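You operate a simulated robot arm through the tools that you are given. There is no shell and no other tool. Be economical: measure what you need, move in short steps, check, and stop when the job is done.

You are at the controls of a simulated two-armed robot. One attempt, no reset.

JOB
Put the dropper bottle that says "RED" from the bench at the vial reader on the bench top above the tape drawer and the dropper bottle that says "yellow" on the upper shelf of the steel shelving. Take the blank vial and put it on the clear cover. Open the racks drawer, put the pad from the bench top with the round mat inside, then shut the drawer. Fetch the vial from the bench top beside the beige pump and stand it on the orange block. Push the spare pump door shut. Fetch the glass dish and set it on the bench top beside the far oven. Put the bottle that says "seal water" from the bench top with the keyboard on the top of the near oven and the bottle that says "blend" on the bench top with the round mat. Open the cables drawer, take the steel cone from the black mat and put it inside, then shut the drawer. Any order will do. Set down upright: dropper bottle, blank vial, vial, bottle, steel cone.

The check looks at the end state, three seconds after you hand in, the way a careful person would. Anything else that was tipped, shoved, dropped, spilled or broken makes it a failure. A push-on lid holds only when it is set on centred and level and pressed home; a screw cap is set on level and turned clockwise until tight.

ROBOT AND FRAMES
Two 7-joint arms with two-finger parallel grippers on one trunk, on a base that drives. Base frame: it is fixed to the floor where the robot stands at the start and does not move with it; the origin is under the middle of the robot, x ahead of it, y to its left, z up. Lengths are in m, angles in degrees, forces in N, time in s.
The left shoulder is at the start at [0.05, 0.168, 1.057], the right one opposite. With the tool pointing down near the work surface each hand reaches from about 0.2 to 0.66 m from the robot's upright axis, wherever it stands, measured 20 degrees to its own side. Places, roughly: bench top above the tape drawer [0.9, -1.2, 0.8]; bench top beside the far oven [-3.3, 4.7, 0.8]; bench top with the round mat [0.9, 1.3, 0.8]; blank vial (3x3x7 cm) [0.8, -0.3, 0.8]; blend bottle, rinse bottle, seal water bottle [0.5, 3.75, 0.75]; cables drawer [-3.1, 2.3, 0.3]; cables drawer inside [-3.1, 2.3, 0.2]; clear cover (15x15x1 cm) [-3, -2.6, 0.8]; dropper bottle [0.5, -0.25, 0.75]; glass dish (13x13x5 cm) [0.5, 4.3, 0.8]; orange block (8x8x3 cm) [0.5, 6.8, 0.8]; pad (6x6x3 cm) [0.5, 1, 0.8]; racks drawer [0.6, 0, 0.6]; racks drawer inside [0.7, 0, 0.6]; spare pump door [0.5, 6.1, 0.9]; steel cone [0.5, 4, 0.75]; top of the near oven (16x12 cm) [-3.02, 3.66, 1.24]; upper shelf of the steel shelving [1.2, -2.9, 1]; vial [0.5, 6.5, 0.75]. Payload 1.57 kg a hand.
The tool frame of a hand sits at the grasp point between the pads (the TCP): z along the fingers, y along the line on which they close. The tips reach 0.03 m beyond it. The gripper opens to 0.08 m. The fingers are 0.017 m wide and 0.012 m thick; the gripper's body (0.04 by 0.082 m) begins 0.08 m behind the TCP.
Orientation is that of the tool frame in the base frame, as a unit quaternion [x, y, z, w]. With the fingers straight down and closing along the base's y, the tool's x points along the base's -x, its y along +y and its z along -z.

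CONTROLS
- The arms move only by the tool play_rows. It takes "left_moves", "right_moves" or both (then of equal length, played together; a hand with none holds still); each is a list of rows, each a list of 7 numbers: the shift along the base's x, y, z in units of 250 mm (1.0 is 250 mm), then the turn, a rotation vector about the base's x, y, z in units of 90 degrees (1.0 is 90 degrees), then the finger opening in mm, from 0 to 80. In form: [[x, y, z, ax, ay, az, grip], ...]. A call has 1 to 8 rows; each row is the pose to reach, as a shift and turn from the pose commanded when the call began. A call with a number of a shift or a turn outside -1 to 1 is refused whole. Each row takes 0.2 s and may step no farther than 0.05 m and 8.6 degrees from the row before; otherwise, or with a gripper value out of range, the whole call is refused. Where a pose cannot be reached the arm comes as near as it can. A force on the tool above 40 N (or 10 N above the force at the start of the call, whichever is more), or a blocked arm, ends the call early, and 0.2 s more pass. The fingers move at their own pace (about 0.045 m/s each) and stop on an object; they squeeze with about 26 N. The grip force told is the motor's: it shows also when the fingers shut on nothing. Time passes only in rows, and 0.2 s behind the last, so rows that repeat a pose let the fingers close. It gives the time, the measured TCP pose, the force on the tool (base axes), the opening and the grip force at its end, in the units of the frame above (readings bear some noise), with the torque about the TCP (base axes, N m) and any sound that the robot's microphone picked up, and new pictures: "pictures" is both (left out), scene, wrist or none (wrist: the cameras of the hands that moved).
- Cameras (640 x 400 px; columns grow to the right, rows downward): "scene" is now at [0.1132, 0.0206, 1.2404]; the picture's right is [0.26, -0.97, 0.00], its down [-0.77, -0.21, -0.60] and it looks along [0.58, 0.16, -0.80] (base axes); focal length 214 px, centre (320, 200). "left" rides on the left gripper at [0.072, 0.007, -0.122] in its tool frame; the picture's right is [-0.09, 1.00, 0.00], its down [-0.84, -0.08, -0.54] and it looks along [-0.54, -0.05, 0.84] (tool axes); focal length 238 px, centre (320, 200). "right" rides on the right gripper at [0.072, -0.007, -0.122] in its tool frame; the picture's right is [0.09, 1.00, 0.00], its down [-0.84, 0.08, -0.54] and it looks along [-0.54, 0.05, 0.84] (tool axes); focal length 238 px, centre (320, 200). There is no depth. A picture from a camera that has moved, and an enlarged one, comes with that camera's place and axes in the base frame and with its lens.
- slide_trunk(by): slides the trunk up (or, below 0, down) by that many m; the arms and the scene camera ride with it, the base frame stays. It gives what a move gives, with no picture.
- base_move(legs): drives the robot by 1 to 6 legs, each [ahead, left, turn to the left] in m, m and degrees, along the robot's own axes; the way and the turn of a leg run together, so that a leg with both is an arc; at most 1.5 m and 180 degrees a leg. The arms and the cameras ride along, it lands a little off, and it stops where it bumps. It gives what a move gives, and a new picture of the scene camera.
- head_to(pan, tilt): turns the head with the scene camera to pan (to the left, within 80 degrees either way) and tilt (down, from -29 to 69), counted from straight ahead of the robot. It gives what a move gives, and a new picture of the scene camera.
- inspect(camera, box): a new picture of the part [left, top, right, bottom] of that camera's present view, enlarged. It takes no simulated time.
- finish_job(): hands the job in; it is judged then, once.

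Go step by step. Nothing tells you exact positions but the pictures and the camera data: compare them with the known pose of the tool, close in by small moves and look again before you grip or let go. The budget is 556 turns and 360 pictures, counting those below and the enlarged ones. Unless the task says otherwise, let go and move clear before handing in, and close with one line.

The tools are called after ">>>" by a JSON object that holds its "fn" and its "kwargs". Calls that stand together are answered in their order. play_rows: Moves the arms, as the interface text tells. Its arguments: {"type":"object","properties":{"left_moves":{"type":"array","items":{"type":"array","items":{"type":"number"}}},"right_moves":{"type":"array","items":{"type":"array","items":{"type":"number"}}},"pictures":{"type":"string","enum":["both","scene","wrist","none"]}},"required":[]} The other tools are called the same way: slide_trunk (by) slides the trunk up or down; base_move (legs) drives the base; head_to (pan, tilt) turns the head that bears the scene camera; inspect (camera, box) takes an enlarged picture of a part of a camera's view; finish_job () hands the job in.

At the start:

```text
time: 0.0
left_position: [0.4144, 0.2289, 1.019]
left_ee_rot: [0.0, 1.0, 0.0, 0.0]
left_force: [0.9, -0.2, -1.0]
left_moment: [-0.02, 0.01, 0.03]
left_grip_width: 0.08
left_grasp_force: 0.0
right_position: [0.3736, -0.1708, 1.0206]
right_ee_rot: [0.0, 1.0, 0.0, 0.0]
right_force: [0.1, -0.6, 0.9]
right_moment: [0.0, 0.01, -0.04]
right_grip_width: 0.0799
right_grasp_force: 0.0
trunk travel left (down, up): [-0.225, 0.218]
robot x, y, heading: [-0.0006, 0.002, -0.1]
head pan, tilt: [15.1, 53.1]
```

scene: 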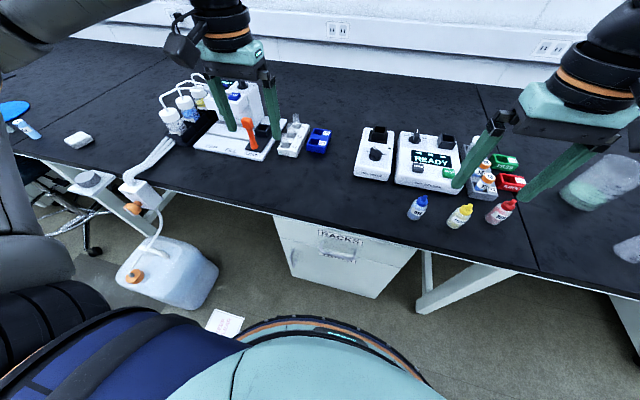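
right: 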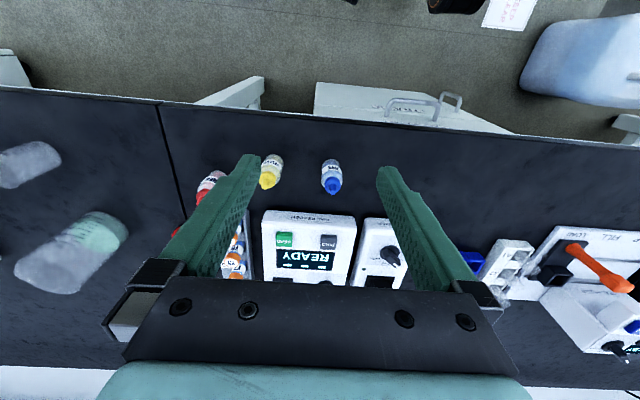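
left: 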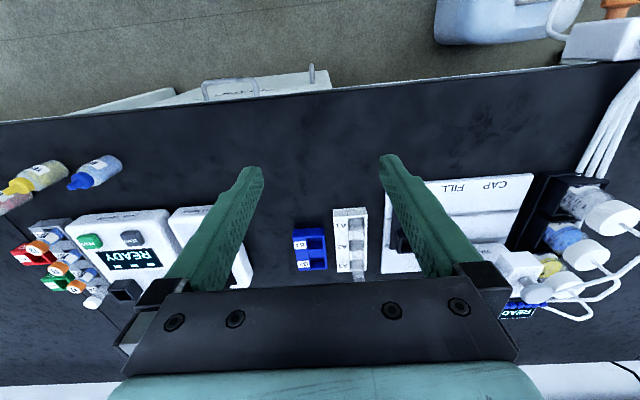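

I see three dropper bottles near the bench edge; I'll read their labels and look at the vial rack before moving.

>>> {"fn": "inspect", "kwargs": {"camera": "scene", "box": [390, 120, 550, 230]}}

>>> {"fn": "inspect", "kwargs": {"camera": "right", "box": [160, 130, 380, 290]}}

```text
3.64 times, centred on (470, 175) of scene
camera zoom: at [0.1132, 0.0206, 1.2404], right [0.26, -0.97, 0.0], down [-0.77, -0.21, -0.6], along [0.58, 0.16, -0.8], focal length 780 px, centre (-226, 291)
```

zoom: 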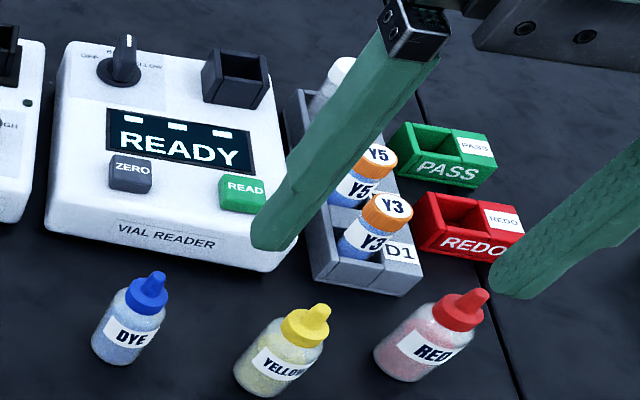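

```text
2.50 times, centred on (270, 210) of right
camera zoom: at [0.3025, -0.1779, 1.141], right [-0.09, 1.0, 0.0], down [0.84, 0.08, 0.54], along [0.54, 0.05, -0.84], focal length 596 px, centre (445, 175)
```

zoom: 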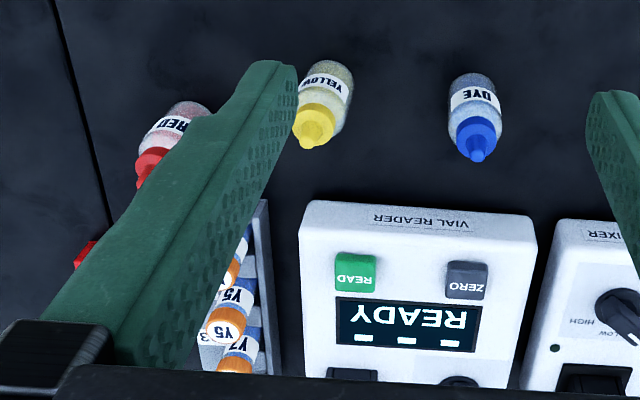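

The labels match the cap colours; RED is near (0.54,-0.36), yellow (0.50,-0.26). I drive a bit forward and right so that the right hand reaches the bottles and the rack.

>>> {"fn": "base_move", "kwargs": {"legs": [[0.1, -0.2, 0]]}}

>>> {"fn": "head_to", "kwargs": {"pan": -15, "tilt": 50}}

```text
time: 2.4
left_position: [0.5135, 0.0343, 1.0182]
left_ee_rot: [-0.002, 1.0, 0.0, 0.0]
left_force: [0.1, 0.1, -0.8]
left_moment: [-0.04, -0.01, -0.02]
left_grip_width: 0.0801
left_grasp_force: 0.1
right_position: [0.4745, -0.3657, 1.0191]
right_ee_rot: [-0.001, 1.0, 0.0, 0.001]
right_force: [-0.5, -0.2, 0.7]
right_moment: [0.0, -0.01, 0.0]
right_grip_width: 0.0801
right_grasp_force: 0.0
trunk travel left (down, up): [-0.225, 0.218]
robot x, y, heading: [0.1008, -0.198, 0.3]
head pan, tilt: [15.1, 53.1]
camera scene: at [0.2134, -0.1764, 1.2404], right [0.27, -0.96, 0.0], down [-0.77, -0.21, -0.6], along [0.58, 0.16, -0.8], focal length 214 px, centre (320, 200)
```

scene: 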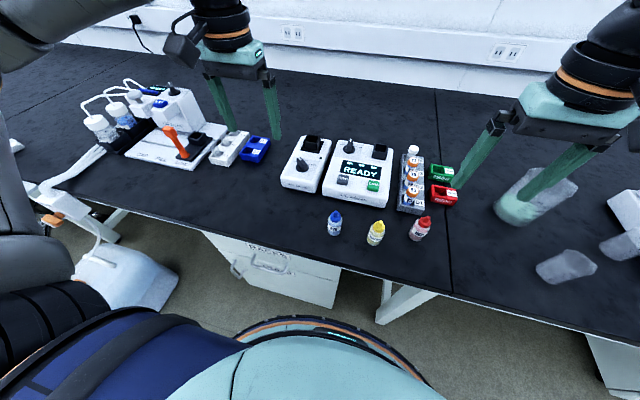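

```text
time: 3.3
left_position: [0.5123, 0.034, 1.0184]
left_ee_rot: [-0.003, 1.0, 0.0, 0.0]
left_force: [0.2, 0.5, 0.1]
left_moment: [-0.01, -0.01, 0.01]
left_grip_width: 0.08
left_grasp_force: 0.1
right_position: [0.4745, -0.366, 1.0193]
right_ee_rot: [-0.002, 1.0, 0.001, 0.0]
right_force: [0.2, 0.2, 0.2]
right_moment: [0.01, -0.01, 0.0]
right_grip_width: 0.0801
right_grasp_force: 0.1
trunk travel left (down, up): [-0.225, 0.218]
robot x, y, heading: [0.1024, -0.1966, 0.1]
head pan, tilt: [-15.0, 50.0]
camera scene: at [0.2163, -0.2155, 1.2444], right [-0.25, -0.97, 0.0], down [-0.74, 0.19, -0.64], along [0.62, -0.16, -0.77], focal length 214 px, centre (320, 200)
```

scene: 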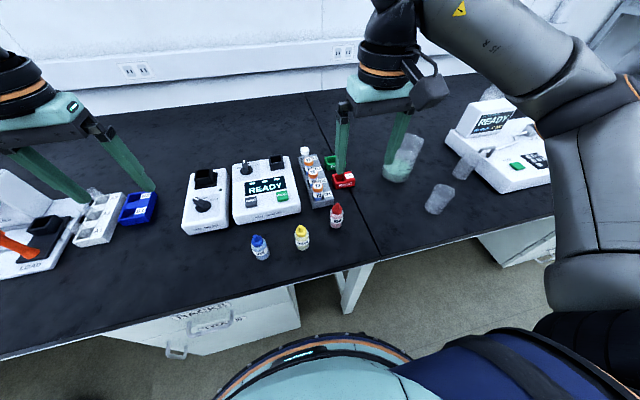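

I lower the right hand above RED to measure with the wrist camera.

>>> {"fn": "play_rows", "kwargs": {"right_moves": [[0.08, 0.02, -0.16, 0, 0, 0, 80], [0.16, 0.04, -0.32, 0, 0, 0, 80], [0.2, 0.06, -0.48, 0, 0, 0, 80]], "pictures": "wrist"}}

```text
time: 4.1
left_position: [0.5117, 0.0338, 1.0187]
left_ee_rot: [-0.002, 1.0, 0.0, 0.0]
left_force: [-0.2, 0.2, 1.0]
left_moment: [0.02, 0.05, 0.04]
left_grip_width: 0.0801
left_grasp_force: 0.1
right_position: [0.5244, -0.3481, 0.898]
right_ee_rot: [-0.002, 1.0, -0.001, 0.0]
right_force: [0.1, 0.6, 0.5]
right_moment: [0.02, 0.0, 0.02]
right_grip_width: 0.0797
right_grasp_force: 0.0
trunk travel left (down, up): [-0.225, 0.218]
robot x, y, heading: [0.0954, -0.1978, 0.0]
head pan, tilt: [-15.0, 50.0]
camera right: at [0.4537, -0.3571, 1.0198], right [-0.1, 1.0, 0.0], down [0.84, 0.08, 0.54], along [0.54, 0.05, -0.84], focal length 238 px, centre (320, 200)
```

right: 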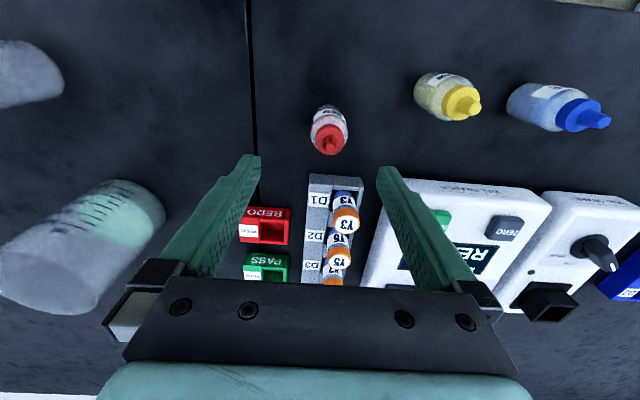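

RED appears right under the hand; I centre over it and go down a little.

>>> {"fn": "play_rows", "kwargs": {"right_moves": [[-0.04, 0.02, -0.12, 0, 0, 0, 80]], "pictures": "wrist"}}

>>> {"fn": "inspect", "kwargs": {"camera": "scene", "box": [280, 130, 440, 250]}}

```text
time: 4.5
left_position: [0.513, 0.0331, 1.0179]
left_ee_rot: [-0.002, 1.0, 0.0, 0.0]
left_force: [0.0, -0.5, -0.6]
left_moment: [0.01, 0.01, 0.0]
left_grip_width: 0.08
left_grasp_force: 0.1
right_position: [0.5157, -0.3451, 0.8694]
right_ee_rot: [-0.003, 1.0, -0.001, 0.0]
right_force: [-0.2, 0.5, 0.5]
right_moment: [-0.02, 0.03, -0.01]
right_grip_width: 0.0799
right_grasp_force: 0.1
trunk travel left (down, up): [-0.225, 0.218]
robot x, y, heading: [0.0953, -0.1956, 0.3]
head pan, tilt: [-15.0, 50.0]
camera right: at [0.4438, -0.3523, 0.9902], right [-0.1, 1.0, 0.0], down [0.84, 0.08, 0.54], along [0.54, 0.05, -0.84], focal length 238 px, centre (320, 200)
```

right: 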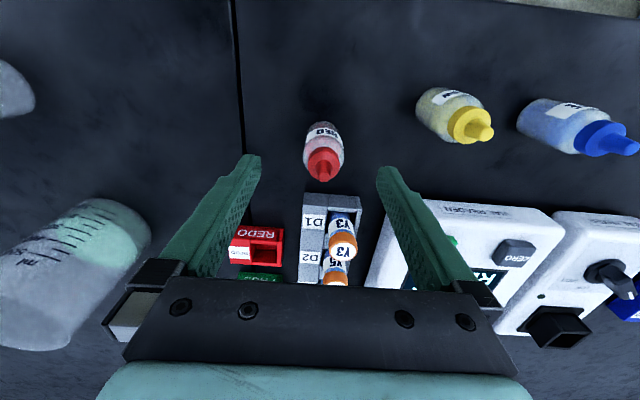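

```text
3.33 times, centred on (360, 190) of scene
camera zoom: at [0.2163, -0.2156, 1.2445], right [-0.25, -0.97, 0.0], down [-0.74, 0.2, -0.64], along [0.62, -0.16, -0.77], focal length 715 px, centre (187, 233)
```

zoom: 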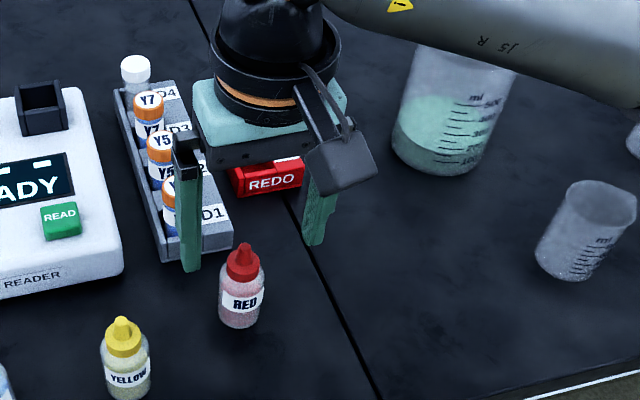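

RED centred near (0.533,-0.343), cap top about 0.82, bench about 0.73. I go down round its body and grip.

>>> {"fn": "play_rows", "kwargs": {"right_moves": [[0.065, 0.01, -0.02, 0, 0, 0, 80], [0.065, 0.01, -0.2, 0, 0, 0, 80], [0.065, 0.01, -0.38, 0, 0, 0, 80]], "pictures": "both"}}

```text
time: 5.4
left_position: [0.5133, 0.0328, 1.0194]
left_ee_rot: [-0.002, 1.0, -0.001, 0.0]
left_force: [0.1, -0.5, -1.0]
left_moment: [0.03, -0.01, -0.02]
left_grip_width: 0.0799
left_grasp_force: 0.1
right_position: [0.5305, -0.3421, 0.7848]
right_ee_rot: [-0.002, 1.0, 0.001, 0.001]
right_force: [-9.1, 0.0, 11.9]
right_moment: [-0.51, 0.38, -0.46]
right_grip_width: 0.0801
right_grasp_force: 0.0
trunk travel left (down, up): [-0.225, 0.218]
robot x, y, heading: [0.0976, -0.1959, 0.1]
head pan, tilt: [-15.0, 50.0]
stopped in row 3 (right hand): the force on the tool passed its limit at 48 N (the readings are from after the stop); the commanded pose is now the measured one
camera scene: at [0.2156, -0.2154, 1.2447], right [-0.26, -0.97, 0.0], down [-0.74, 0.2, -0.64], along [0.62, -0.16, -0.77], focal length 214 px, centre (320, 200)
camera right: at [0.4582, -0.3515, 0.9065], right [-0.1, 1.0, 0.0], down [0.84, 0.08, 0.54], along [0.54, 0.05, -0.84], focal length 238 px, centre (320, 200)
```

scene: 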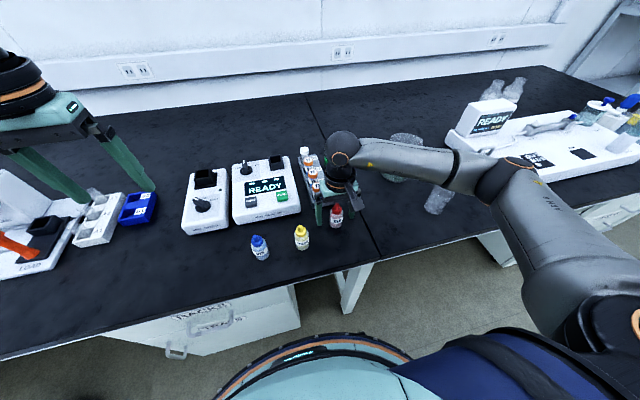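
right: 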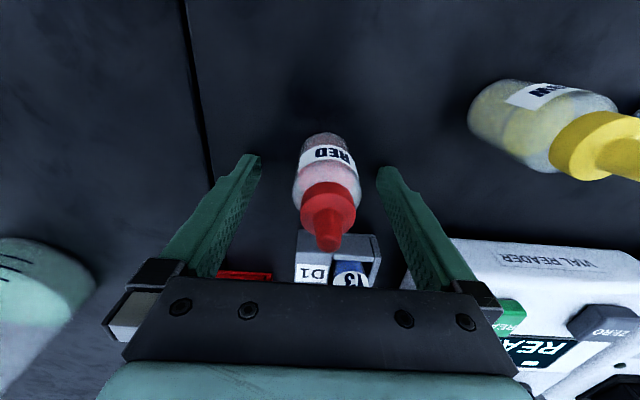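

>>> {"fn": "inspect", "kwargs": {"camera": "scene", "box": [280, 130, 400, 240]}}

>>> {"fn": "inspect", "kwargs": {"camera": "right", "box": [200, 100, 440, 300]}}

```text
3.64 times, centred on (340, 185) of scene
camera zoom: at [0.2156, -0.2154, 1.2447], right [-0.26, -0.97, 0.0], down [-0.74, 0.2, -0.64], along [0.62, -0.16, -0.77], focal length 780 px, centre (247, 254)
```

zoom: 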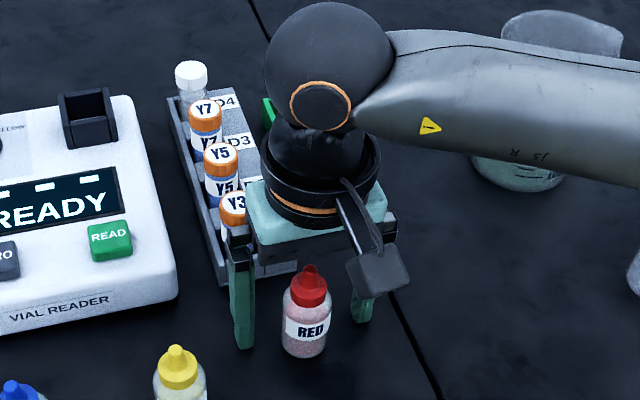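

```text
2.00 times, centred on (320, 200) of right
camera zoom: at [0.4582, -0.3515, 0.9065], right [-0.1, 1.0, 0.0], down [0.84, 0.08, 0.54], along [0.54, 0.05, -0.84], focal length 477 px, centre (320, 200)
```

zoom: 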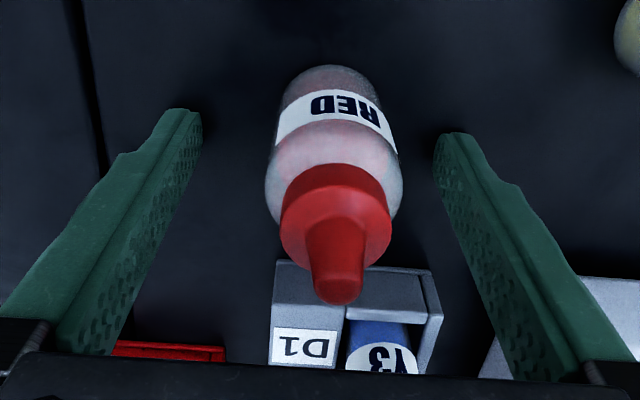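

The finger tips touched the bench, so its top is at about z=0.755. I lift 8 mm, shift 8 mm back and close.

>>> {"fn": "play_rows", "kwargs": {"right_moves": [[0, 0, 0.035, 0, 0, 0, 80], [-0.032, 0, 0.035, 0, 0, 0, 80], [-0.032, 0, 0.035, 0, 0, 0, 20], [-0.032, 0, 0.035, 0, 0, 0, 20], [-0.032, 0, 0.035, 0, 0, 0, 20], [-0.032, 0, 0.035, 0, 0, 0, 20]], "pictures": "wrist"}}

```text
time: 6.8
left_position: [0.5138, 0.0323, 1.0171]
left_ee_rot: [-0.002, 1.0, 0.0, 0.0]
left_force: [-0.5, 1.3, 0.0]
left_moment: [0.01, -0.01, -0.03]
left_grip_width: 0.08
left_grasp_force: 0.1
right_position: [0.5226, -0.3444, 0.7926]
right_ee_rot: [-0.002, 1.0, 0.001, 0.001]
right_force: [0.4, 0.1, 0.3]
right_moment: [-0.01, 0.01, 0.0]
right_grip_width: 0.0338
right_grasp_force: 24.9
trunk travel left (down, up): [-0.225, 0.218]
robot x, y, heading: [0.1026, -0.1968, -0.1]
head pan, tilt: [-15.0, 50.0]
camera right: at [0.4519, -0.3522, 0.9132], right [-0.1, 1.0, 0.0], down [0.83, 0.08, 0.55], along [0.54, 0.05, -0.84], focal length 238 px, centre (320, 200)
```

right: 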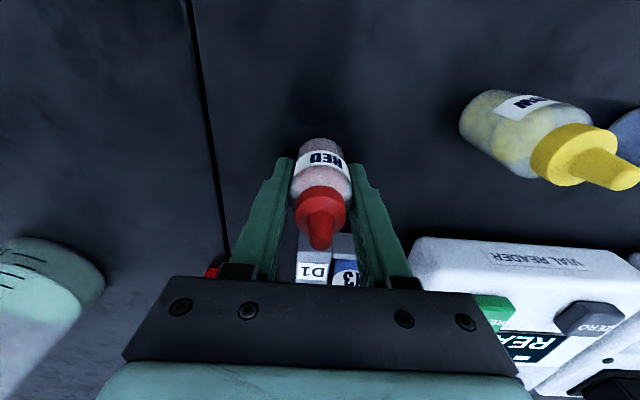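

Gripped (34 mm wide). I lift RED and shift the base right so the left hand can fetch yellow.

>>> {"fn": "play_rows", "kwargs": {"right_moves": [[0, 0, 0.2, 0, 0, 0, 20], [0, 0, 0.4, 0, 0, 0, 20], [0, 0, 0.6, 0, 0, 0, 20], [0, 0, 0.8, 0, 0, 0, 20], [0, 0, 0.95, 0, 0, 0, 20]], "pictures": "none"}}

>>> {"fn": "base_move", "kwargs": {"legs": [[0, -0.22, 0]]}}

```text
time: 8.0
left_position: [0.5128, 0.034, 1.0185]
left_ee_rot: [-0.002, 1.0, 0.001, 0.0]
left_force: [-0.9, -0.2, -0.3]
left_moment: [-0.01, 0.01, 0.02]
left_grip_width: 0.0801
left_grasp_force: 0.0
right_position: [0.5213, -0.3437, 1.0314]
right_ee_rot: [-0.002, 1.0, 0.0, 0.002]
right_force: [1.0, -0.7, 0.1]
right_moment: [0.02, -0.06, 0.01]
right_grip_width: 0.0336
right_grasp_force: 26.1
trunk travel left (down, up): [-0.225, 0.218]
robot x, y, heading: [0.0985, -0.1972, 0.2]
head pan, tilt: [-15.0, 50.0]
```

```text
time: 10.5
left_position: [0.5137, -0.1837, 1.0183]
left_ee_rot: [-0.003, 1.0, 0.0, 0.0]
left_force: [-0.1, 0.1, -0.8]
left_moment: [-0.01, -0.01, -0.02]
left_grip_width: 0.0799
left_grasp_force: 0.2
right_position: [0.5234, -0.5609, 1.031]
right_ee_rot: [-0.001, 1.0, 0.001, 0.002]
right_force: [0.9, 0.3, 0.1]
right_moment: [-0.02, -0.03, -0.07]
right_grip_width: 0.0338
right_grasp_force: 26.0
trunk travel left (down, up): [-0.225, 0.218]
robot x, y, heading: [0.1004, -0.4165, 0.3]
head pan, tilt: [-15.0, 50.0]
camera scene: at [0.2173, -0.4325, 1.2444], right [-0.25, -0.97, 0.0], down [-0.74, 0.2, -0.64], along [0.62, -0.16, -0.77], focal length 214 px, centre (320, 200)
```

scene: 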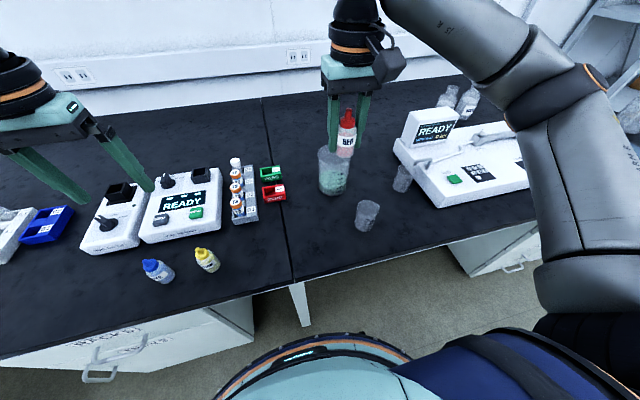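

Yellow near (0.485,-0.238). I bring the left hand over it.

>>> {"fn": "play_rows", "kwargs": {"left_moves": [[-0.03, -0.08, -0.14, 0, 0, 0, 80], [-0.06, -0.16, -0.3, 0, 0, 0, 80], [-0.09, -0.22, -0.46, 0, 0, 0, 80]], "pictures": "wrist"}}

```text
time: 11.3
left_position: [0.4928, -0.2377, 0.9053]
left_ee_rot: [-0.003, 1.0, 0.0, 0.001]
left_force: [0.5, -0.3, -0.1]
left_moment: [-0.01, 0.04, 0.06]
left_grip_width: 0.08
left_grasp_force: 0.0
right_position: [0.5243, -0.5611, 1.0309]
right_ee_rot: [-0.002, 1.0, 0.001, 0.002]
right_force: [0.6, 0.7, -0.9]
right_moment: [0.02, -0.01, -0.04]
right_grip_width: 0.0337
right_grasp_force: 25.7
trunk travel left (down, up): [-0.225, 0.218]
robot x, y, heading: [0.104, -0.4163, 0.1]
head pan, tilt: [-15.0, 50.0]
camera left: at [0.4211, -0.2307, 1.0273], right [0.09, 1.0, 0.0], down [0.84, -0.07, 0.54], along [0.54, -0.05, -0.84], focal length 238 px, centre (320, 200)
```

left: 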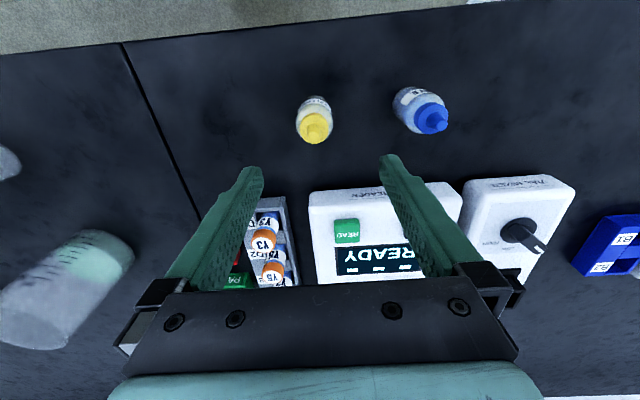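

>>> {"fn": "play_rows", "kwargs": {"left_moves": [[-0.05, -0.012, -0.1, 0, 0, 0, 80], [-0.055, -0.012, -0.28, 0, 0, 0, 80], [-0.055, -0.012, -0.44, 0, 0, 0, 80]], "pictures": "wrist"}}

```text
time: 12.1
left_position: [0.4782, -0.2403, 0.7946]
left_ee_rot: [-0.003, 1.0, 0.0, 0.002]
left_force: [-1.1, -0.5, -0.8]
left_moment: [0.0, -0.01, 0.0]
left_grip_width: 0.0801
left_grasp_force: 0.0
right_position: [0.5217, -0.5606, 1.0307]
right_ee_rot: [-0.002, 1.0, 0.001, 0.002]
right_force: [-0.3, 0.9, 0.1]
right_moment: [0.03, 0.0, -0.05]
right_grip_width: 0.0336
right_grasp_force: 26.0
trunk travel left (down, up): [-0.225, 0.218]
robot x, y, heading: [0.1024, -0.4117, -0.0]
head pan, tilt: [-15.0, 50.0]
camera left: at [0.4065, -0.2347, 0.916], right [0.09, 1.0, 0.0], down [0.84, -0.07, 0.54], along [0.54, -0.05, -0.84], focal length 238 px, centre (320, 200)
```

left: 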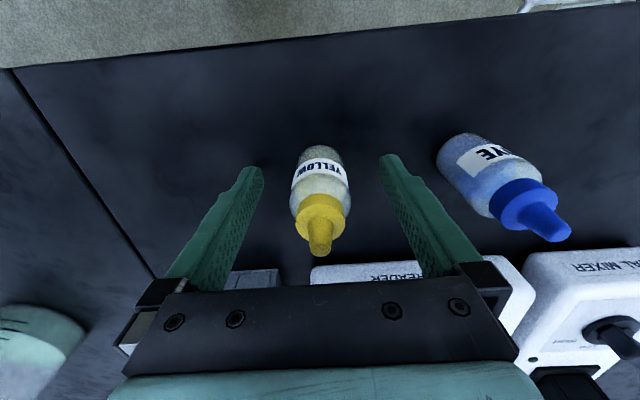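

Aligned like RED was; close and lift.

>>> {"fn": "play_rows", "kwargs": {"left_moves": [[0.008, 0, 0, 0, 0, 0, 20], [0.008, 0, 0, 0, 0, 0, 20], [0.008, 0, 0, 0, 0, 0, 20], [0.008, 0, 0, 0, 0, 0, 20], [0.008, 0, 0.2, 0, 0, 0, 20], [0.008, 0, 0.4, 0, 0, 0, 20], [0.008, 0, 0.6, 0, 0, 0, 20], [0.008, 0, 0.8, 0, 0, 0, 20]], "pictures": "wrist"}}

>>> {"fn": "head_to", "kwargs": {"pan": -30, "tilt": 25}}

```text
time: 13.9
left_position: [0.4779, -0.2428, 0.9942]
left_ee_rot: [-0.003, 1.0, 0.0, -0.001]
left_force: [-0.2, -0.3, -0.6]
left_moment: [-0.01, 0.02, -0.02]
left_grip_width: 0.0336
left_grasp_force: 25.9
right_position: [0.5221, -0.5606, 1.0312]
right_ee_rot: [-0.002, 1.0, 0.001, 0.003]
right_force: [0.0, -0.1, -0.2]
right_moment: [0.03, -0.03, 0.02]
right_grip_width: 0.0337
right_grasp_force: 26.1
trunk travel left (down, up): [-0.225, 0.218]
robot x, y, heading: [0.1026, -0.4149, 0.1]
head pan, tilt: [-15.0, 50.0]
camera left: at [0.4067, -0.2352, 1.1168], right [0.09, 1.0, 0.0], down [0.84, -0.07, 0.54], along [0.54, -0.05, -0.84], focal length 238 px, centre (320, 200)
```

left: 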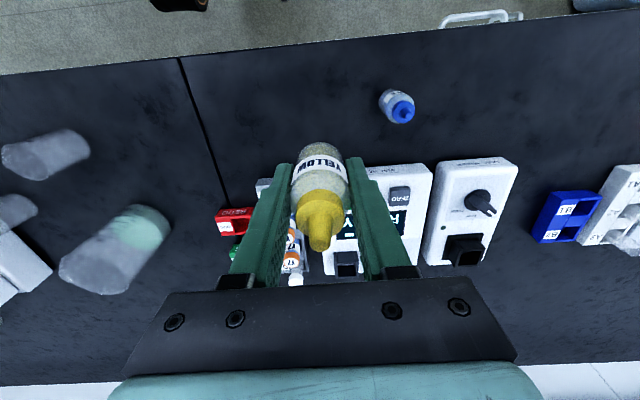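

```text
time: 14.8
left_position: [0.479, -0.2415, 0.993]
left_ee_rot: [-0.002, 1.0, 0.0, 0.0]
left_force: [-0.3, -0.1, -0.2]
left_moment: [-0.01, -0.04, 0.01]
left_grip_width: 0.0339
left_grasp_force: 25.9
right_position: [0.5224, -0.5608, 1.0303]
right_ee_rot: [-0.001, 1.0, 0.0, 0.002]
right_force: [-0.4, -0.2, -0.5]
right_moment: [-0.01, 0.02, -0.01]
right_grip_width: 0.0335
right_grasp_force: 26.2
trunk travel left (down, up): [-0.225, 0.218]
robot x, y, heading: [0.1015, -0.4177, 0.2]
head pan, tilt: [-30.0, 25.0]
camera scene: at [0.2228, -0.4584, 1.2819], right [-0.5, -0.87, 0.0], down [-0.37, 0.21, -0.91], along [0.79, -0.45, -0.42], focal length 214 px, centre (320, 200)
```

scene: 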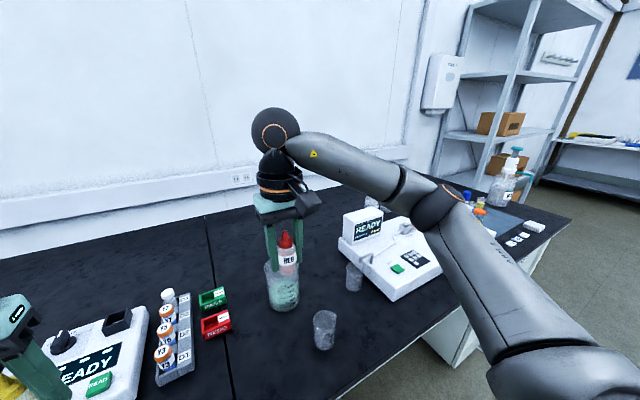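

I drive right along the bench to the tape drawer region.

>>> {"fn": "base_move", "kwargs": {"legs": [[-0.03, -0.6, 0]]}}

>>> {"fn": "head_to", "kwargs": {"pan": -10, "tilt": 45}}

```text
time: 20.5
left_position: [0.4509, -0.8383, 0.994]
left_ee_rot: [-0.001, 1.0, 0.0, -0.001]
left_force: [0.0, 0.8, -0.6]
left_moment: [-0.02, -0.02, -0.02]
left_grip_width: 0.0333
left_grasp_force: 25.9
right_position: [0.4957, -1.1578, 1.0308]
right_ee_rot: [-0.001, 1.0, 0.001, 0.002]
right_force: [-0.3, 0.6, -0.2]
right_moment: [0.01, 0.01, -0.01]
right_grip_width: 0.0334
right_grasp_force: 26.2
trunk travel left (down, up): [-0.225, 0.218]
robot x, y, heading: [0.0738, -1.0067, 0.4]
head pan, tilt: [-30.0, 25.0]
camera scene: at [0.1954, -1.0551, 1.2819], right [-0.5, -0.87, 0.0], down [-0.37, 0.21, -0.91], along [0.79, -0.45, -0.42], focal length 214 px, centre (320, 200)
```

scene: 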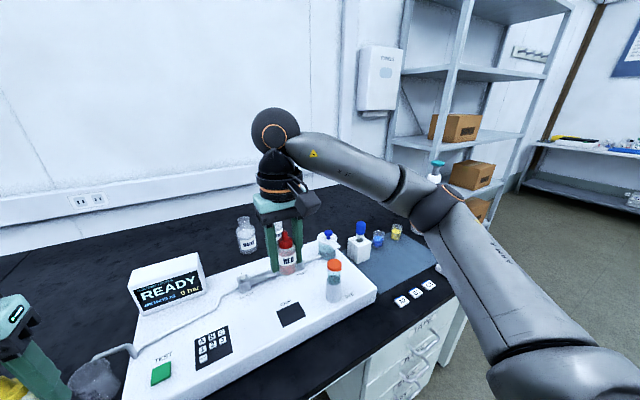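

```text
time: 21.3
left_position: [0.4506, -0.8382, 0.9947]
left_ee_rot: [-0.002, 1.0, 0.0, 0.001]
left_force: [0.0, 0.6, -0.8]
left_moment: [-0.01, 0.0, 0.01]
left_grip_width: 0.0338
left_grasp_force: 26.1
right_position: [0.4957, -1.1579, 1.0328]
right_ee_rot: [-0.002, 1.0, 0.001, 0.002]
right_force: [0.6, -0.3, 0.4]
right_moment: [-0.01, 0.0, 0.0]
right_grip_width: 0.0336
right_grasp_force: 26.4
trunk travel left (down, up): [-0.225, 0.218]
robot x, y, heading: [0.0711, -1.0092, 0.1]
head pan, tilt: [-10.0, 45.0]
camera scene: at [0.1956, -1.0232, 1.2514], right [-0.17, -0.99, 0.0], down [-0.7, 0.12, -0.71], along [0.7, -0.12, -0.71], focal length 214 px, centre (320, 200)
```

scene: 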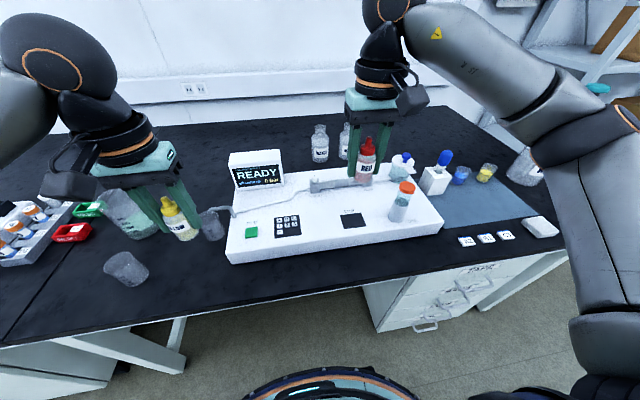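

The bench strip in front of the device, near (0.455,-1.285), is above the drawer and empty. I bring RED there and lower it almost to the surface.

>>> {"fn": "play_rows", "kwargs": {"right_moves": [[-0.06, -0.17, 0, 0, 0, 0, 20], [-0.12, -0.34, 0, 0, 0, 0, 20], [-0.16, -0.51, -0.08, 0, 0, 0, 20], [-0.16, -0.51, -0.27, 0, 0, 0, 20], [-0.16, -0.51, -0.46, 0, 0, 0, 20], [-0.16, -0.51, -0.65, 0, 0, 0, 20], [-0.16, -0.51, -0.8, 0, 0, 0, 20]], "pictures": "both"}}

```text
time: 22.9
left_position: [0.4509, -0.838, 0.9936]
left_ee_rot: [-0.002, 1.0, 0.001, 0.0]
left_force: [-0.2, 0.7, -0.2]
left_moment: [-0.01, 0.01, 0.0]
left_grip_width: 0.0336
left_grasp_force: 25.7
right_position: [0.4538, -1.284, 0.833]
right_ee_rot: [-0.001, 1.0, 0.0, 0.003]
right_force: [0.0, -0.1, -0.3]
right_moment: [-0.01, 0.02, 0.01]
right_grip_width: 0.0336
right_grasp_force: 25.8
trunk travel left (down, up): [-0.225, 0.218]
robot x, y, heading: [0.0751, -1.0126, 0.0]
head pan, tilt: [-10.0, 45.0]
camera scene: at [0.1957, -1.0232, 1.2514], right [-0.17, -0.99, 0.0], down [-0.7, 0.12, -0.71], along [0.7, -0.12, -0.71], focal length 214 px, centre (320, 200)
camera right: at [0.3813, -1.2931, 0.9539], right [-0.1, 1.0, 0.0], down [0.83, 0.08, 0.55], along [0.54, 0.05, -0.84], focal length 238 px, centre (320, 200)
```

scene: 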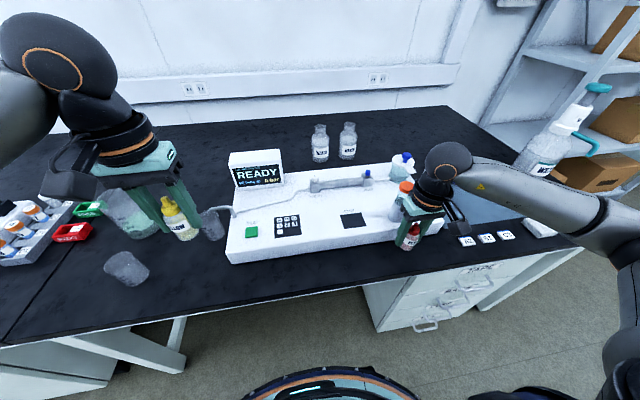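
right: 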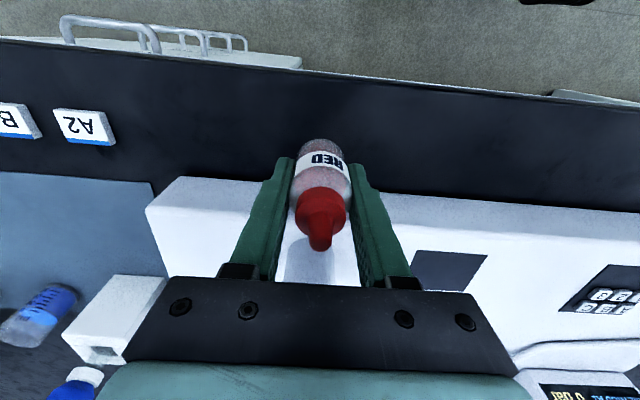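

The tape drawer starts a bit farther right (y≈-1.31), so I shift RED to y≈-1.37, in front of the device and clear of tile A2, and lower it.

>>> {"fn": "play_rows", "kwargs": {"right_moves": [[0, -0.17, 0, 0, 0, 0, 20], [0, -0.34, 0, 0, 0, 0, 20], [0, -0.34, -0.1, 0, 0, 0, 20], [0, -0.34, -0.155, 0, 0, 0, 20]], "pictures": "wrist"}}

```text
time: 23.9
left_position: [0.4504, -0.8382, 0.9932]
left_ee_rot: [-0.002, 1.0, 0.001, 0.0]
left_force: [0.2, 0.2, -0.5]
left_moment: [0.02, 0.0, -0.01]
left_grip_width: 0.0335
left_grasp_force: 26.5
right_position: [0.4546, -1.3704, 0.7919]
right_ee_rot: [-0.002, 1.0, 0.001, 0.001]
right_force: [-0.5, 0.5, 0.2]
right_moment: [0.03, 0.01, 0.0]
right_grip_width: 0.0336
right_grasp_force: 25.8
trunk travel left (down, up): [-0.225, 0.218]
robot x, y, heading: [0.0744, -1.0097, 0.2]
head pan, tilt: [-10.0, 45.0]
camera right: at [0.3834, -1.3784, 0.9136], right [-0.1, 1.0, 0.0], down [0.83, 0.08, 0.55], along [0.54, 0.05, -0.84], focal length 238 px, centre (320, 200)
```

right: 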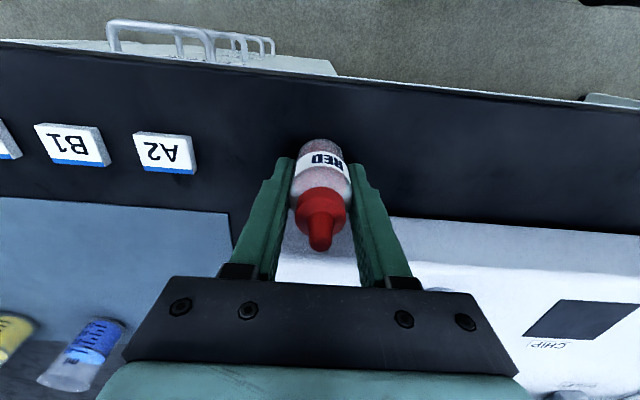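

>>> {"fn": "play_rows", "kwargs": {"right_moves": [[0, 0, -0.01, 0, 0, 0, 20], [0, 0, -0.016, 0, 0, 0, 20]], "pictures": "none"}}

```text
time: 24.5
left_position: [0.4497, -0.8376, 0.9948]
left_ee_rot: [-0.002, 1.0, -0.001, 0.001]
left_force: [0.5, -1.2, -1.4]
left_moment: [-0.01, 0.03, -0.03]
left_grip_width: 0.0336
left_grasp_force: 26.1
right_position: [0.456, -1.3706, 0.7906]
right_ee_rot: [-0.001, 1.0, -0.001, 0.004]
right_force: [-4.8, -1.8, 22.5]
right_moment: [-0.01, 0.19, 0.05]
right_grip_width: 0.0337
right_grasp_force: 26.0
trunk travel left (down, up): [-0.225, 0.218]
robot x, y, heading: [0.0786, -1.0079, 0.1]
head pan, tilt: [-10.0, 45.0]
```

It stands on the bench; I ease off, open and rise.

>>> {"fn": "play_rows", "kwargs": {"right_moves": [[0, 0, 0.012, 0, 0, 0, 34], [0, 0, 0.012, 0, 0, 0, 55], [0, 0, 0.012, 0, 0, 0, 70], [0, 0, 0.012, 0, 0, 0, 70], [0, 0, 0.2, 0, 0, 0, 70], [0, 0, 0.4, 0, 0, 0, 70], [0, 0, 0.6, 0, 0, 0, 70], [0, 0, 0.8, 0, 0, 0, 70]], "pictures": "wrist"}}

>>> {"fn": "head_to", "kwargs": {"pan": -50, "tilt": 15}}

```text
time: 26.3
left_position: [0.4506, -0.8376, 0.995]
left_ee_rot: [-0.001, 1.0, 0.0, 0.0]
left_force: [-1.0, -0.1, 0.3]
left_moment: [-0.04, -0.04, -0.01]
left_grip_width: 0.0337
left_grasp_force: 26.5
right_position: [0.4539, -1.3707, 0.9884]
right_ee_rot: [-0.002, 1.0, 0.0, 0.001]
right_force: [-0.3, 0.7, 0.5]
right_moment: [-0.01, 0.0, -0.01]
right_grip_width: 0.0698
right_grasp_force: 0.0
trunk travel left (down, up): [-0.225, 0.218]
robot x, y, heading: [0.0744, -1.0103, 0.2]
head pan, tilt: [-10.0, 45.0]
camera right: at [0.3824, -1.3777, 1.11], right [-0.09, 1.0, 0.0], down [0.84, 0.08, 0.54], along [0.54, 0.05, -0.84], focal length 238 px, centre (320, 200)
```

right: 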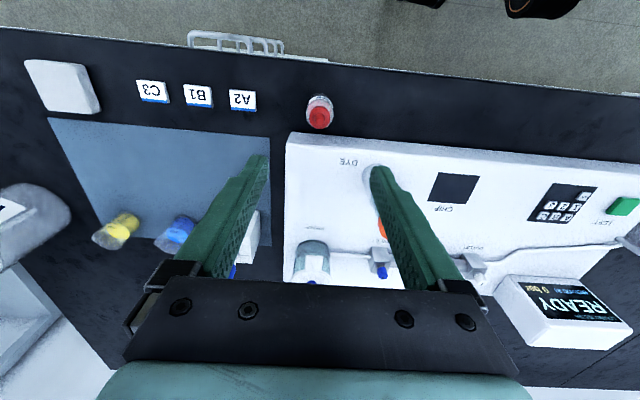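

```text
time: 27.4
left_position: [0.4505, -0.8386, 0.994]
left_ee_rot: [-0.002, 1.0, 0.0, 0.0]
left_force: [-0.4, -0.1, -0.2]
left_moment: [-0.03, 0.04, -0.02]
left_grip_width: 0.0337
left_grasp_force: 25.9
right_position: [0.4559, -1.3707, 0.9866]
right_ee_rot: [-0.002, 1.0, 0.001, 0.001]
right_force: [0.6, -0.3, -0.5]
right_moment: [-0.01, -0.01, 0.01]
right_grip_width: 0.0697
right_grasp_force: 0.1
trunk travel left (down, up): [-0.225, 0.218]
robot x, y, heading: [0.0768, -1.011, 0.2]
head pan, tilt: [-50.0, 15.0]
camera scene: at [0.1758, -1.0805, 1.2981], right [-0.76, -0.65, 0.0], down [-0.17, 0.2, -0.97], along [0.62, -0.74, -0.26], focal length 214 px, centre (320, 200)
```

scene: 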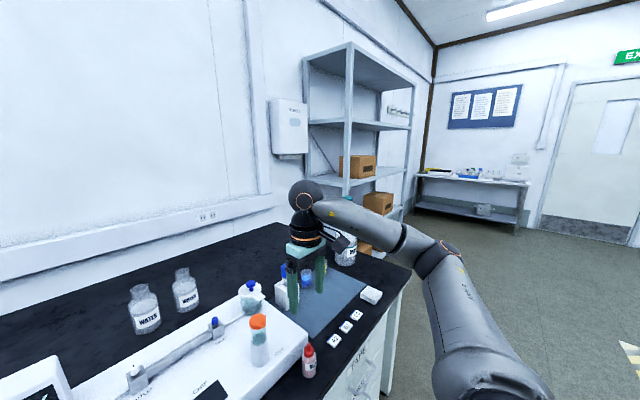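

RED stands upright. Before going to the shelving I go back for the blank vial with the free right hand.

>>> {"fn": "base_move", "kwargs": {"legs": [[0.0, 0.9, 0], [0.055, 0, 0]]}}

>>> {"fn": "head_to", "kwargs": {"pan": -20, "tilt": 40}}

```text
time: 36.3
left_position: [0.5014, 0.0753, 0.9941]
left_ee_rot: [-0.003, 1.0, 0.0, -0.001]
left_force: [-0.2, 0.0, -0.9]
left_moment: [-0.03, -0.01, -0.02]
left_grip_width: 0.0332
left_grasp_force: 25.8
right_position: [0.5059, -0.4567, 0.988]
right_ee_rot: [-0.003, 1.0, 0.0, 0.002]
right_force: [0.2, -0.1, -0.8]
right_moment: [-0.02, 0.03, 0.0]
right_grip_width: 0.0698
right_grasp_force: 0.2
trunk travel left (down, up): [-0.225, 0.218]
robot x, y, heading: [0.1263, -0.0944, 0.4]
head pan, tilt: [-50.0, 15.0]
camera scene: at [0.2265, -0.1676, 1.2981], right [-0.76, -0.65, 0.0], down [-0.17, 0.2, -0.97], along [0.63, -0.74, -0.26], focal length 214 px, centre (320, 200)
```

scene: 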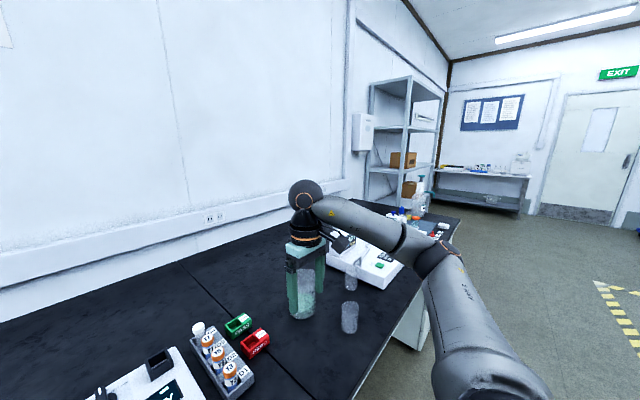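

```text
time: 37.2
left_position: [0.5009, 0.0745, 0.9942]
left_ee_rot: [-0.003, 1.0, 0.0, -0.001]
left_force: [-0.1, -0.1, -0.5]
left_moment: [0.0, -0.01, 0.04]
left_grip_width: 0.0338
left_grasp_force: 25.6
right_position: [0.5048, -0.4566, 0.9882]
right_ee_rot: [-0.002, 1.0, 0.001, 0.002]
right_force: [-0.3, 0.0, -0.7]
right_moment: [0.01, 0.0, 0.0]
right_grip_width: 0.07
right_grasp_force: 0.1
trunk travel left (down, up): [-0.225, 0.218]
robot x, y, heading: [0.1221, -0.0948, 0.3]
head pan, tilt: [-20.0, 40.0]
camera scene: at [0.2456, -0.125, 1.2587], right [-0.34, -0.94, 0.0], down [-0.6, 0.22, -0.77], along [0.72, -0.26, -0.64], focal length 214 px, centre (320, 200)
```

scene: 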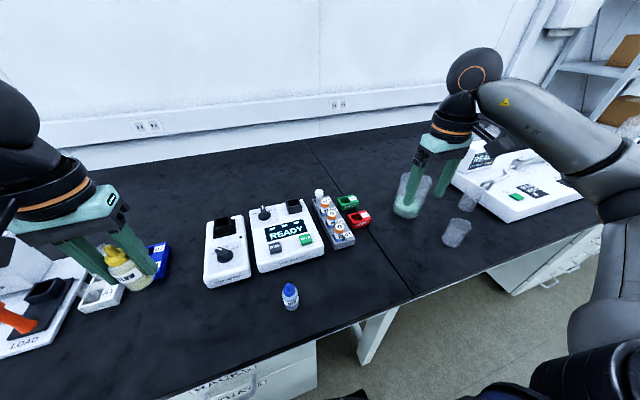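

The blank vial (white cap) is near (0.755,-0.305) at the rack's far end. I bring the right hand near it.

>>> {"fn": "play_rows", "kwargs": {"right_moves": [[0.16, 0.12, 0, 0, 0, 0, 70], [0.32, 0.24, 0, 0, 0, 0, 70], [0.48, 0.36, 0, 0, 0, 0, 60], [0.64, 0.48, 0, 0, 0, 0, 60], [0.8, 0.6, 0, 0, 0, 0, 60]], "pictures": "both"}}

```text
time: 38.5
left_position: [0.5009, 0.0751, 0.9943]
left_ee_rot: [-0.004, 1.0, -0.001, 0.0]
left_force: [-0.7, -0.4, -0.5]
left_moment: [0.0, -0.04, 0.01]
left_grip_width: 0.0336
left_grasp_force: 25.9
right_position: [0.7074, -0.3063, 0.9916]
right_ee_rot: [-0.005, 1.0, 0.0, 0.003]
right_force: [0.5, 0.7, -0.7]
right_moment: [0.02, -0.03, -0.02]
right_grip_width: 0.0603
right_grasp_force: 0.0
trunk travel left (down, up): [-0.225, 0.218]
robot x, y, heading: [0.1218, -0.0957, 0.4]
head pan, tilt: [-20.0, 40.0]
camera scene: at [0.2457, -0.1243, 1.2586], right [-0.34, -0.94, 0.0], down [-0.61, 0.22, -0.77], along [0.72, -0.26, -0.64], focal length 214 px, centre (320, 200)
camera right: at [0.6346, -0.3145, 1.1128], right [-0.1, 1.0, 0.0], down [0.83, 0.08, 0.55], along [0.54, 0.05, -0.84], focal length 238 px, centre (320, 200)
```

scene: 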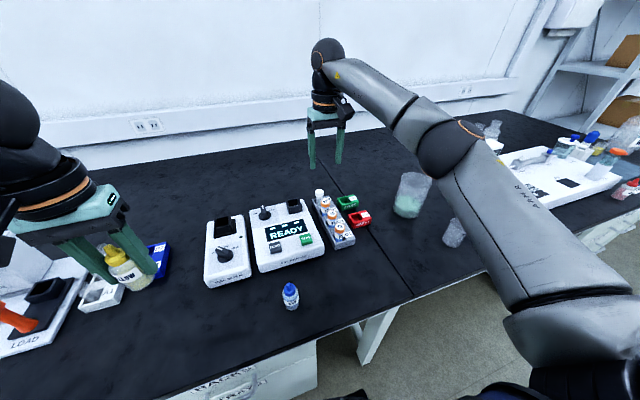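
right: 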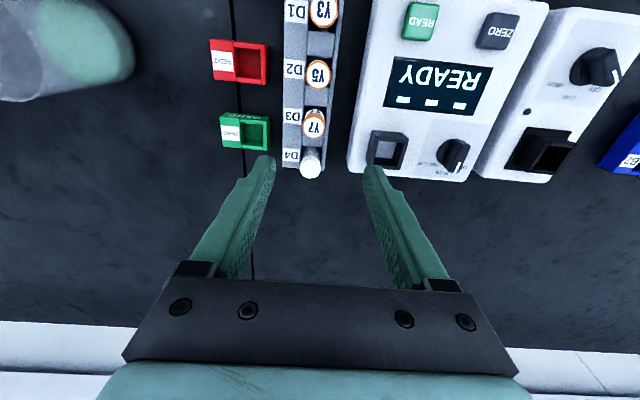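

>>> {"fn": "play_rows", "kwargs": {"right_moves": [[0.12, -0.012, -0.12, 0, 0, 0, 52], [0.22, -0.027, -0.27, 0, 0, 0, 52], [0.22, -0.027, -0.4, 0, 0, 0, 52]], "pictures": "both"}}

```text
time: 39.2
left_position: [0.5003, 0.0757, 0.9941]
left_ee_rot: [-0.003, 1.0, 0.001, 0.0]
left_force: [0.3, 0.3, 0.6]
left_moment: [-0.02, -0.01, 0.02]
left_grip_width: 0.0336
left_grasp_force: 25.9
right_position: [0.7541, -0.3099, 0.9025]
right_ee_rot: [-0.004, 1.0, 0.0, 0.004]
right_force: [-0.3, -0.7, 0.1]
right_moment: [0.0, 0.01, -0.03]
right_grip_width: 0.052
right_grasp_force: 0.1
right hand out of reach, approached as far as the arm can: row 2, 3
trunk travel left (down, up): [-0.225, 0.218]
robot x, y, heading: [0.1281, -0.0979, 0.6]
head pan, tilt: [-20.0, 40.0]
camera scene: at [0.2453, -0.1243, 1.2587], right [-0.34, -0.94, 0.0], down [-0.61, 0.22, -0.77], along [0.72, -0.26, -0.64], focal length 214 px, centre (320, 200)
camera right: at [0.6821, -0.3183, 1.0225], right [-0.1, 0.99, 0.0], down [0.83, 0.08, 0.55], along [0.55, 0.06, -0.84], focal length 238 px, centre (320, 200)
```

scene: 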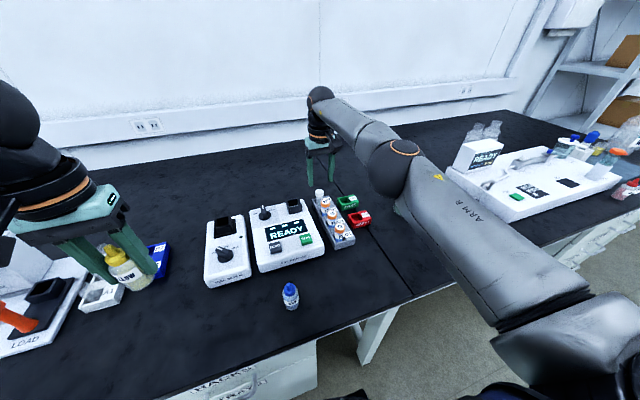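
right: 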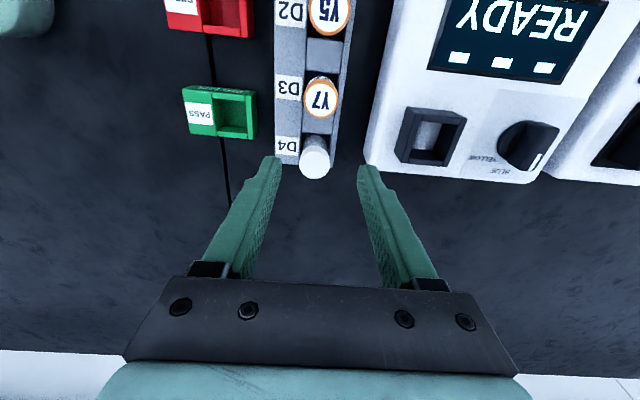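

The reach ends about 18 mm short, so I tilt the hand 15° forward instead.

>>> {"fn": "play_rows", "kwargs": {"right_moves": [[0, 0, 0.02, 0, -0.08, 0, 52], [0.02, 0, 0.02, 0, -0.167, 0, 52]], "pictures": "wrist"}}

```text
time: 39.9
left_position: [0.5016, 0.0751, 0.9933]
left_ee_rot: [-0.004, 1.0, 0.0, 0.0]
left_force: [0.1, -0.3, -0.7]
left_moment: [0.02, -0.03, 0.03]
left_grip_width: 0.0336
left_grasp_force: 26.5
right_position: [0.7584, -0.3114, 0.9051]
right_ee_rot: [-0.002, 0.991, 0.0, 0.133]
right_force: [0.3, -1.0, 0.2]
right_moment: [0.04, 0.0, -0.05]
right_grip_width: 0.0522
right_grasp_force: 0.1
trunk travel left (down, up): [-0.225, 0.218]
robot x, y, heading: [0.1259, -0.0986, 0.6]
head pan, tilt: [-20.0, 40.0]
camera right: at [0.6581, -0.3196, 1.0032], right [-0.09, 1.0, -0.02], down [0.66, 0.08, 0.74], along [0.74, 0.05, -0.67], focal length 238 px, centre (320, 200)
```

right: 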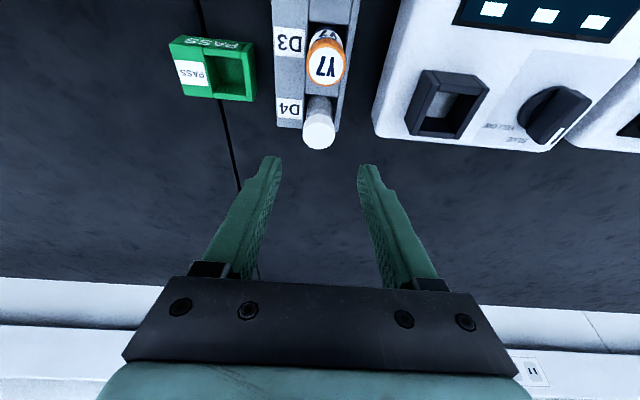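

>>> {"fn": "play_rows", "kwargs": {"right_moves": [[0.03, -0.012, -0.15, 0, 0, 0, 52], [0.048, -0.012, -0.26, 0, 0, 0, 52], [0.048, -0.012, -0.32, 0, 0, 0, 52]], "pictures": "wrist"}}

```text
time: 40.6
left_position: [0.5007, 0.0764, 0.9941]
left_ee_rot: [-0.004, 1.0, 0.001, 0.0]
left_force: [0.9, 0.0, 0.2]
left_moment: [-0.01, 0.0, -0.02]
left_grip_width: 0.0338
left_grasp_force: 26.4
right_position: [0.7733, -0.3156, 0.8255]
right_ee_rot: [-0.002, 0.991, 0.0, 0.133]
right_force: [-0.7, 0.4, 0.2]
right_moment: [0.01, 0.0, 0.0]
right_grip_width: 0.0519
right_grasp_force: 0.1
trunk travel left (down, up): [-0.225, 0.218]
robot x, y, heading: [0.1246, -0.0976, 0.5]
head pan, tilt: [-20.0, 40.0]
camera right: at [0.6712, -0.3225, 0.9237], right [-0.09, 1.0, -0.02], down [0.66, 0.08, 0.74], along [0.74, 0.05, -0.67], focal length 238 px, centre (320, 200)
```

right: 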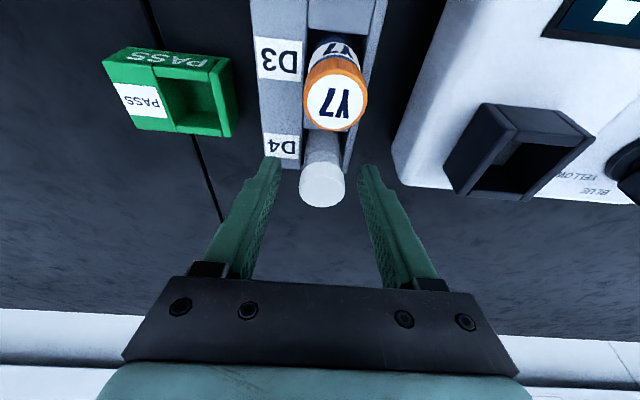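

The cap lies between the pads; I close.

>>> {"fn": "play_rows", "kwargs": {"right_moves": [[0, 0.004, -0.016, 0, 0, 0, 10], [0, 0.004, -0.016, 0, 0, 0, 10], [0, 0.004, -0.016, 0, 0, 0, 10], [0, 0.004, -0.016, 0, 0, 0, 10]], "pictures": "wrist"}}

```text
time: 41.6
left_position: [0.5015, 0.0757, 0.9948]
left_ee_rot: [-0.004, 1.0, 0.0, 0.0]
left_force: [0.2, -0.3, -0.6]
left_moment: [-0.01, 0.0, 0.0]
left_grip_width: 0.0335
left_grasp_force: 25.6
right_position: [0.7717, -0.3145, 0.8205]
right_ee_rot: [-0.004, 0.991, 0.001, 0.133]
right_force: [-0.1, 0.1, -0.6]
right_moment: [-0.02, -0.02, -0.01]
right_grip_width: 0.0261
right_grasp_force: 26.2
trunk travel left (down, up): [-0.225, 0.218]
robot x, y, heading: [0.1217, -0.0959, 0.5]
head pan, tilt: [-20.0, 40.0]
camera right: at [0.671, -0.3212, 0.9196], right [-0.1, 1.0, -0.02], down [0.66, 0.08, 0.74], along [0.74, 0.05, -0.67], focal length 238 px, centre (320, 200)
```

right: 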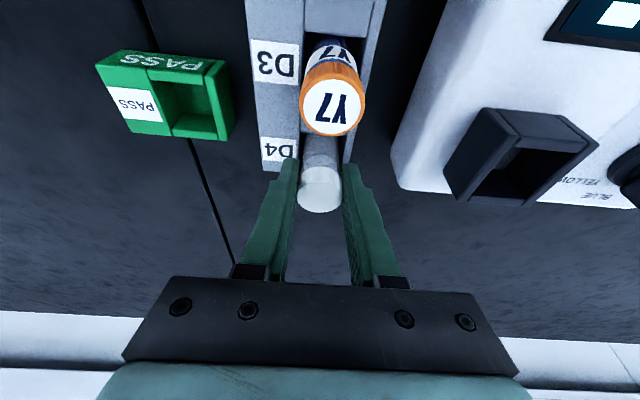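

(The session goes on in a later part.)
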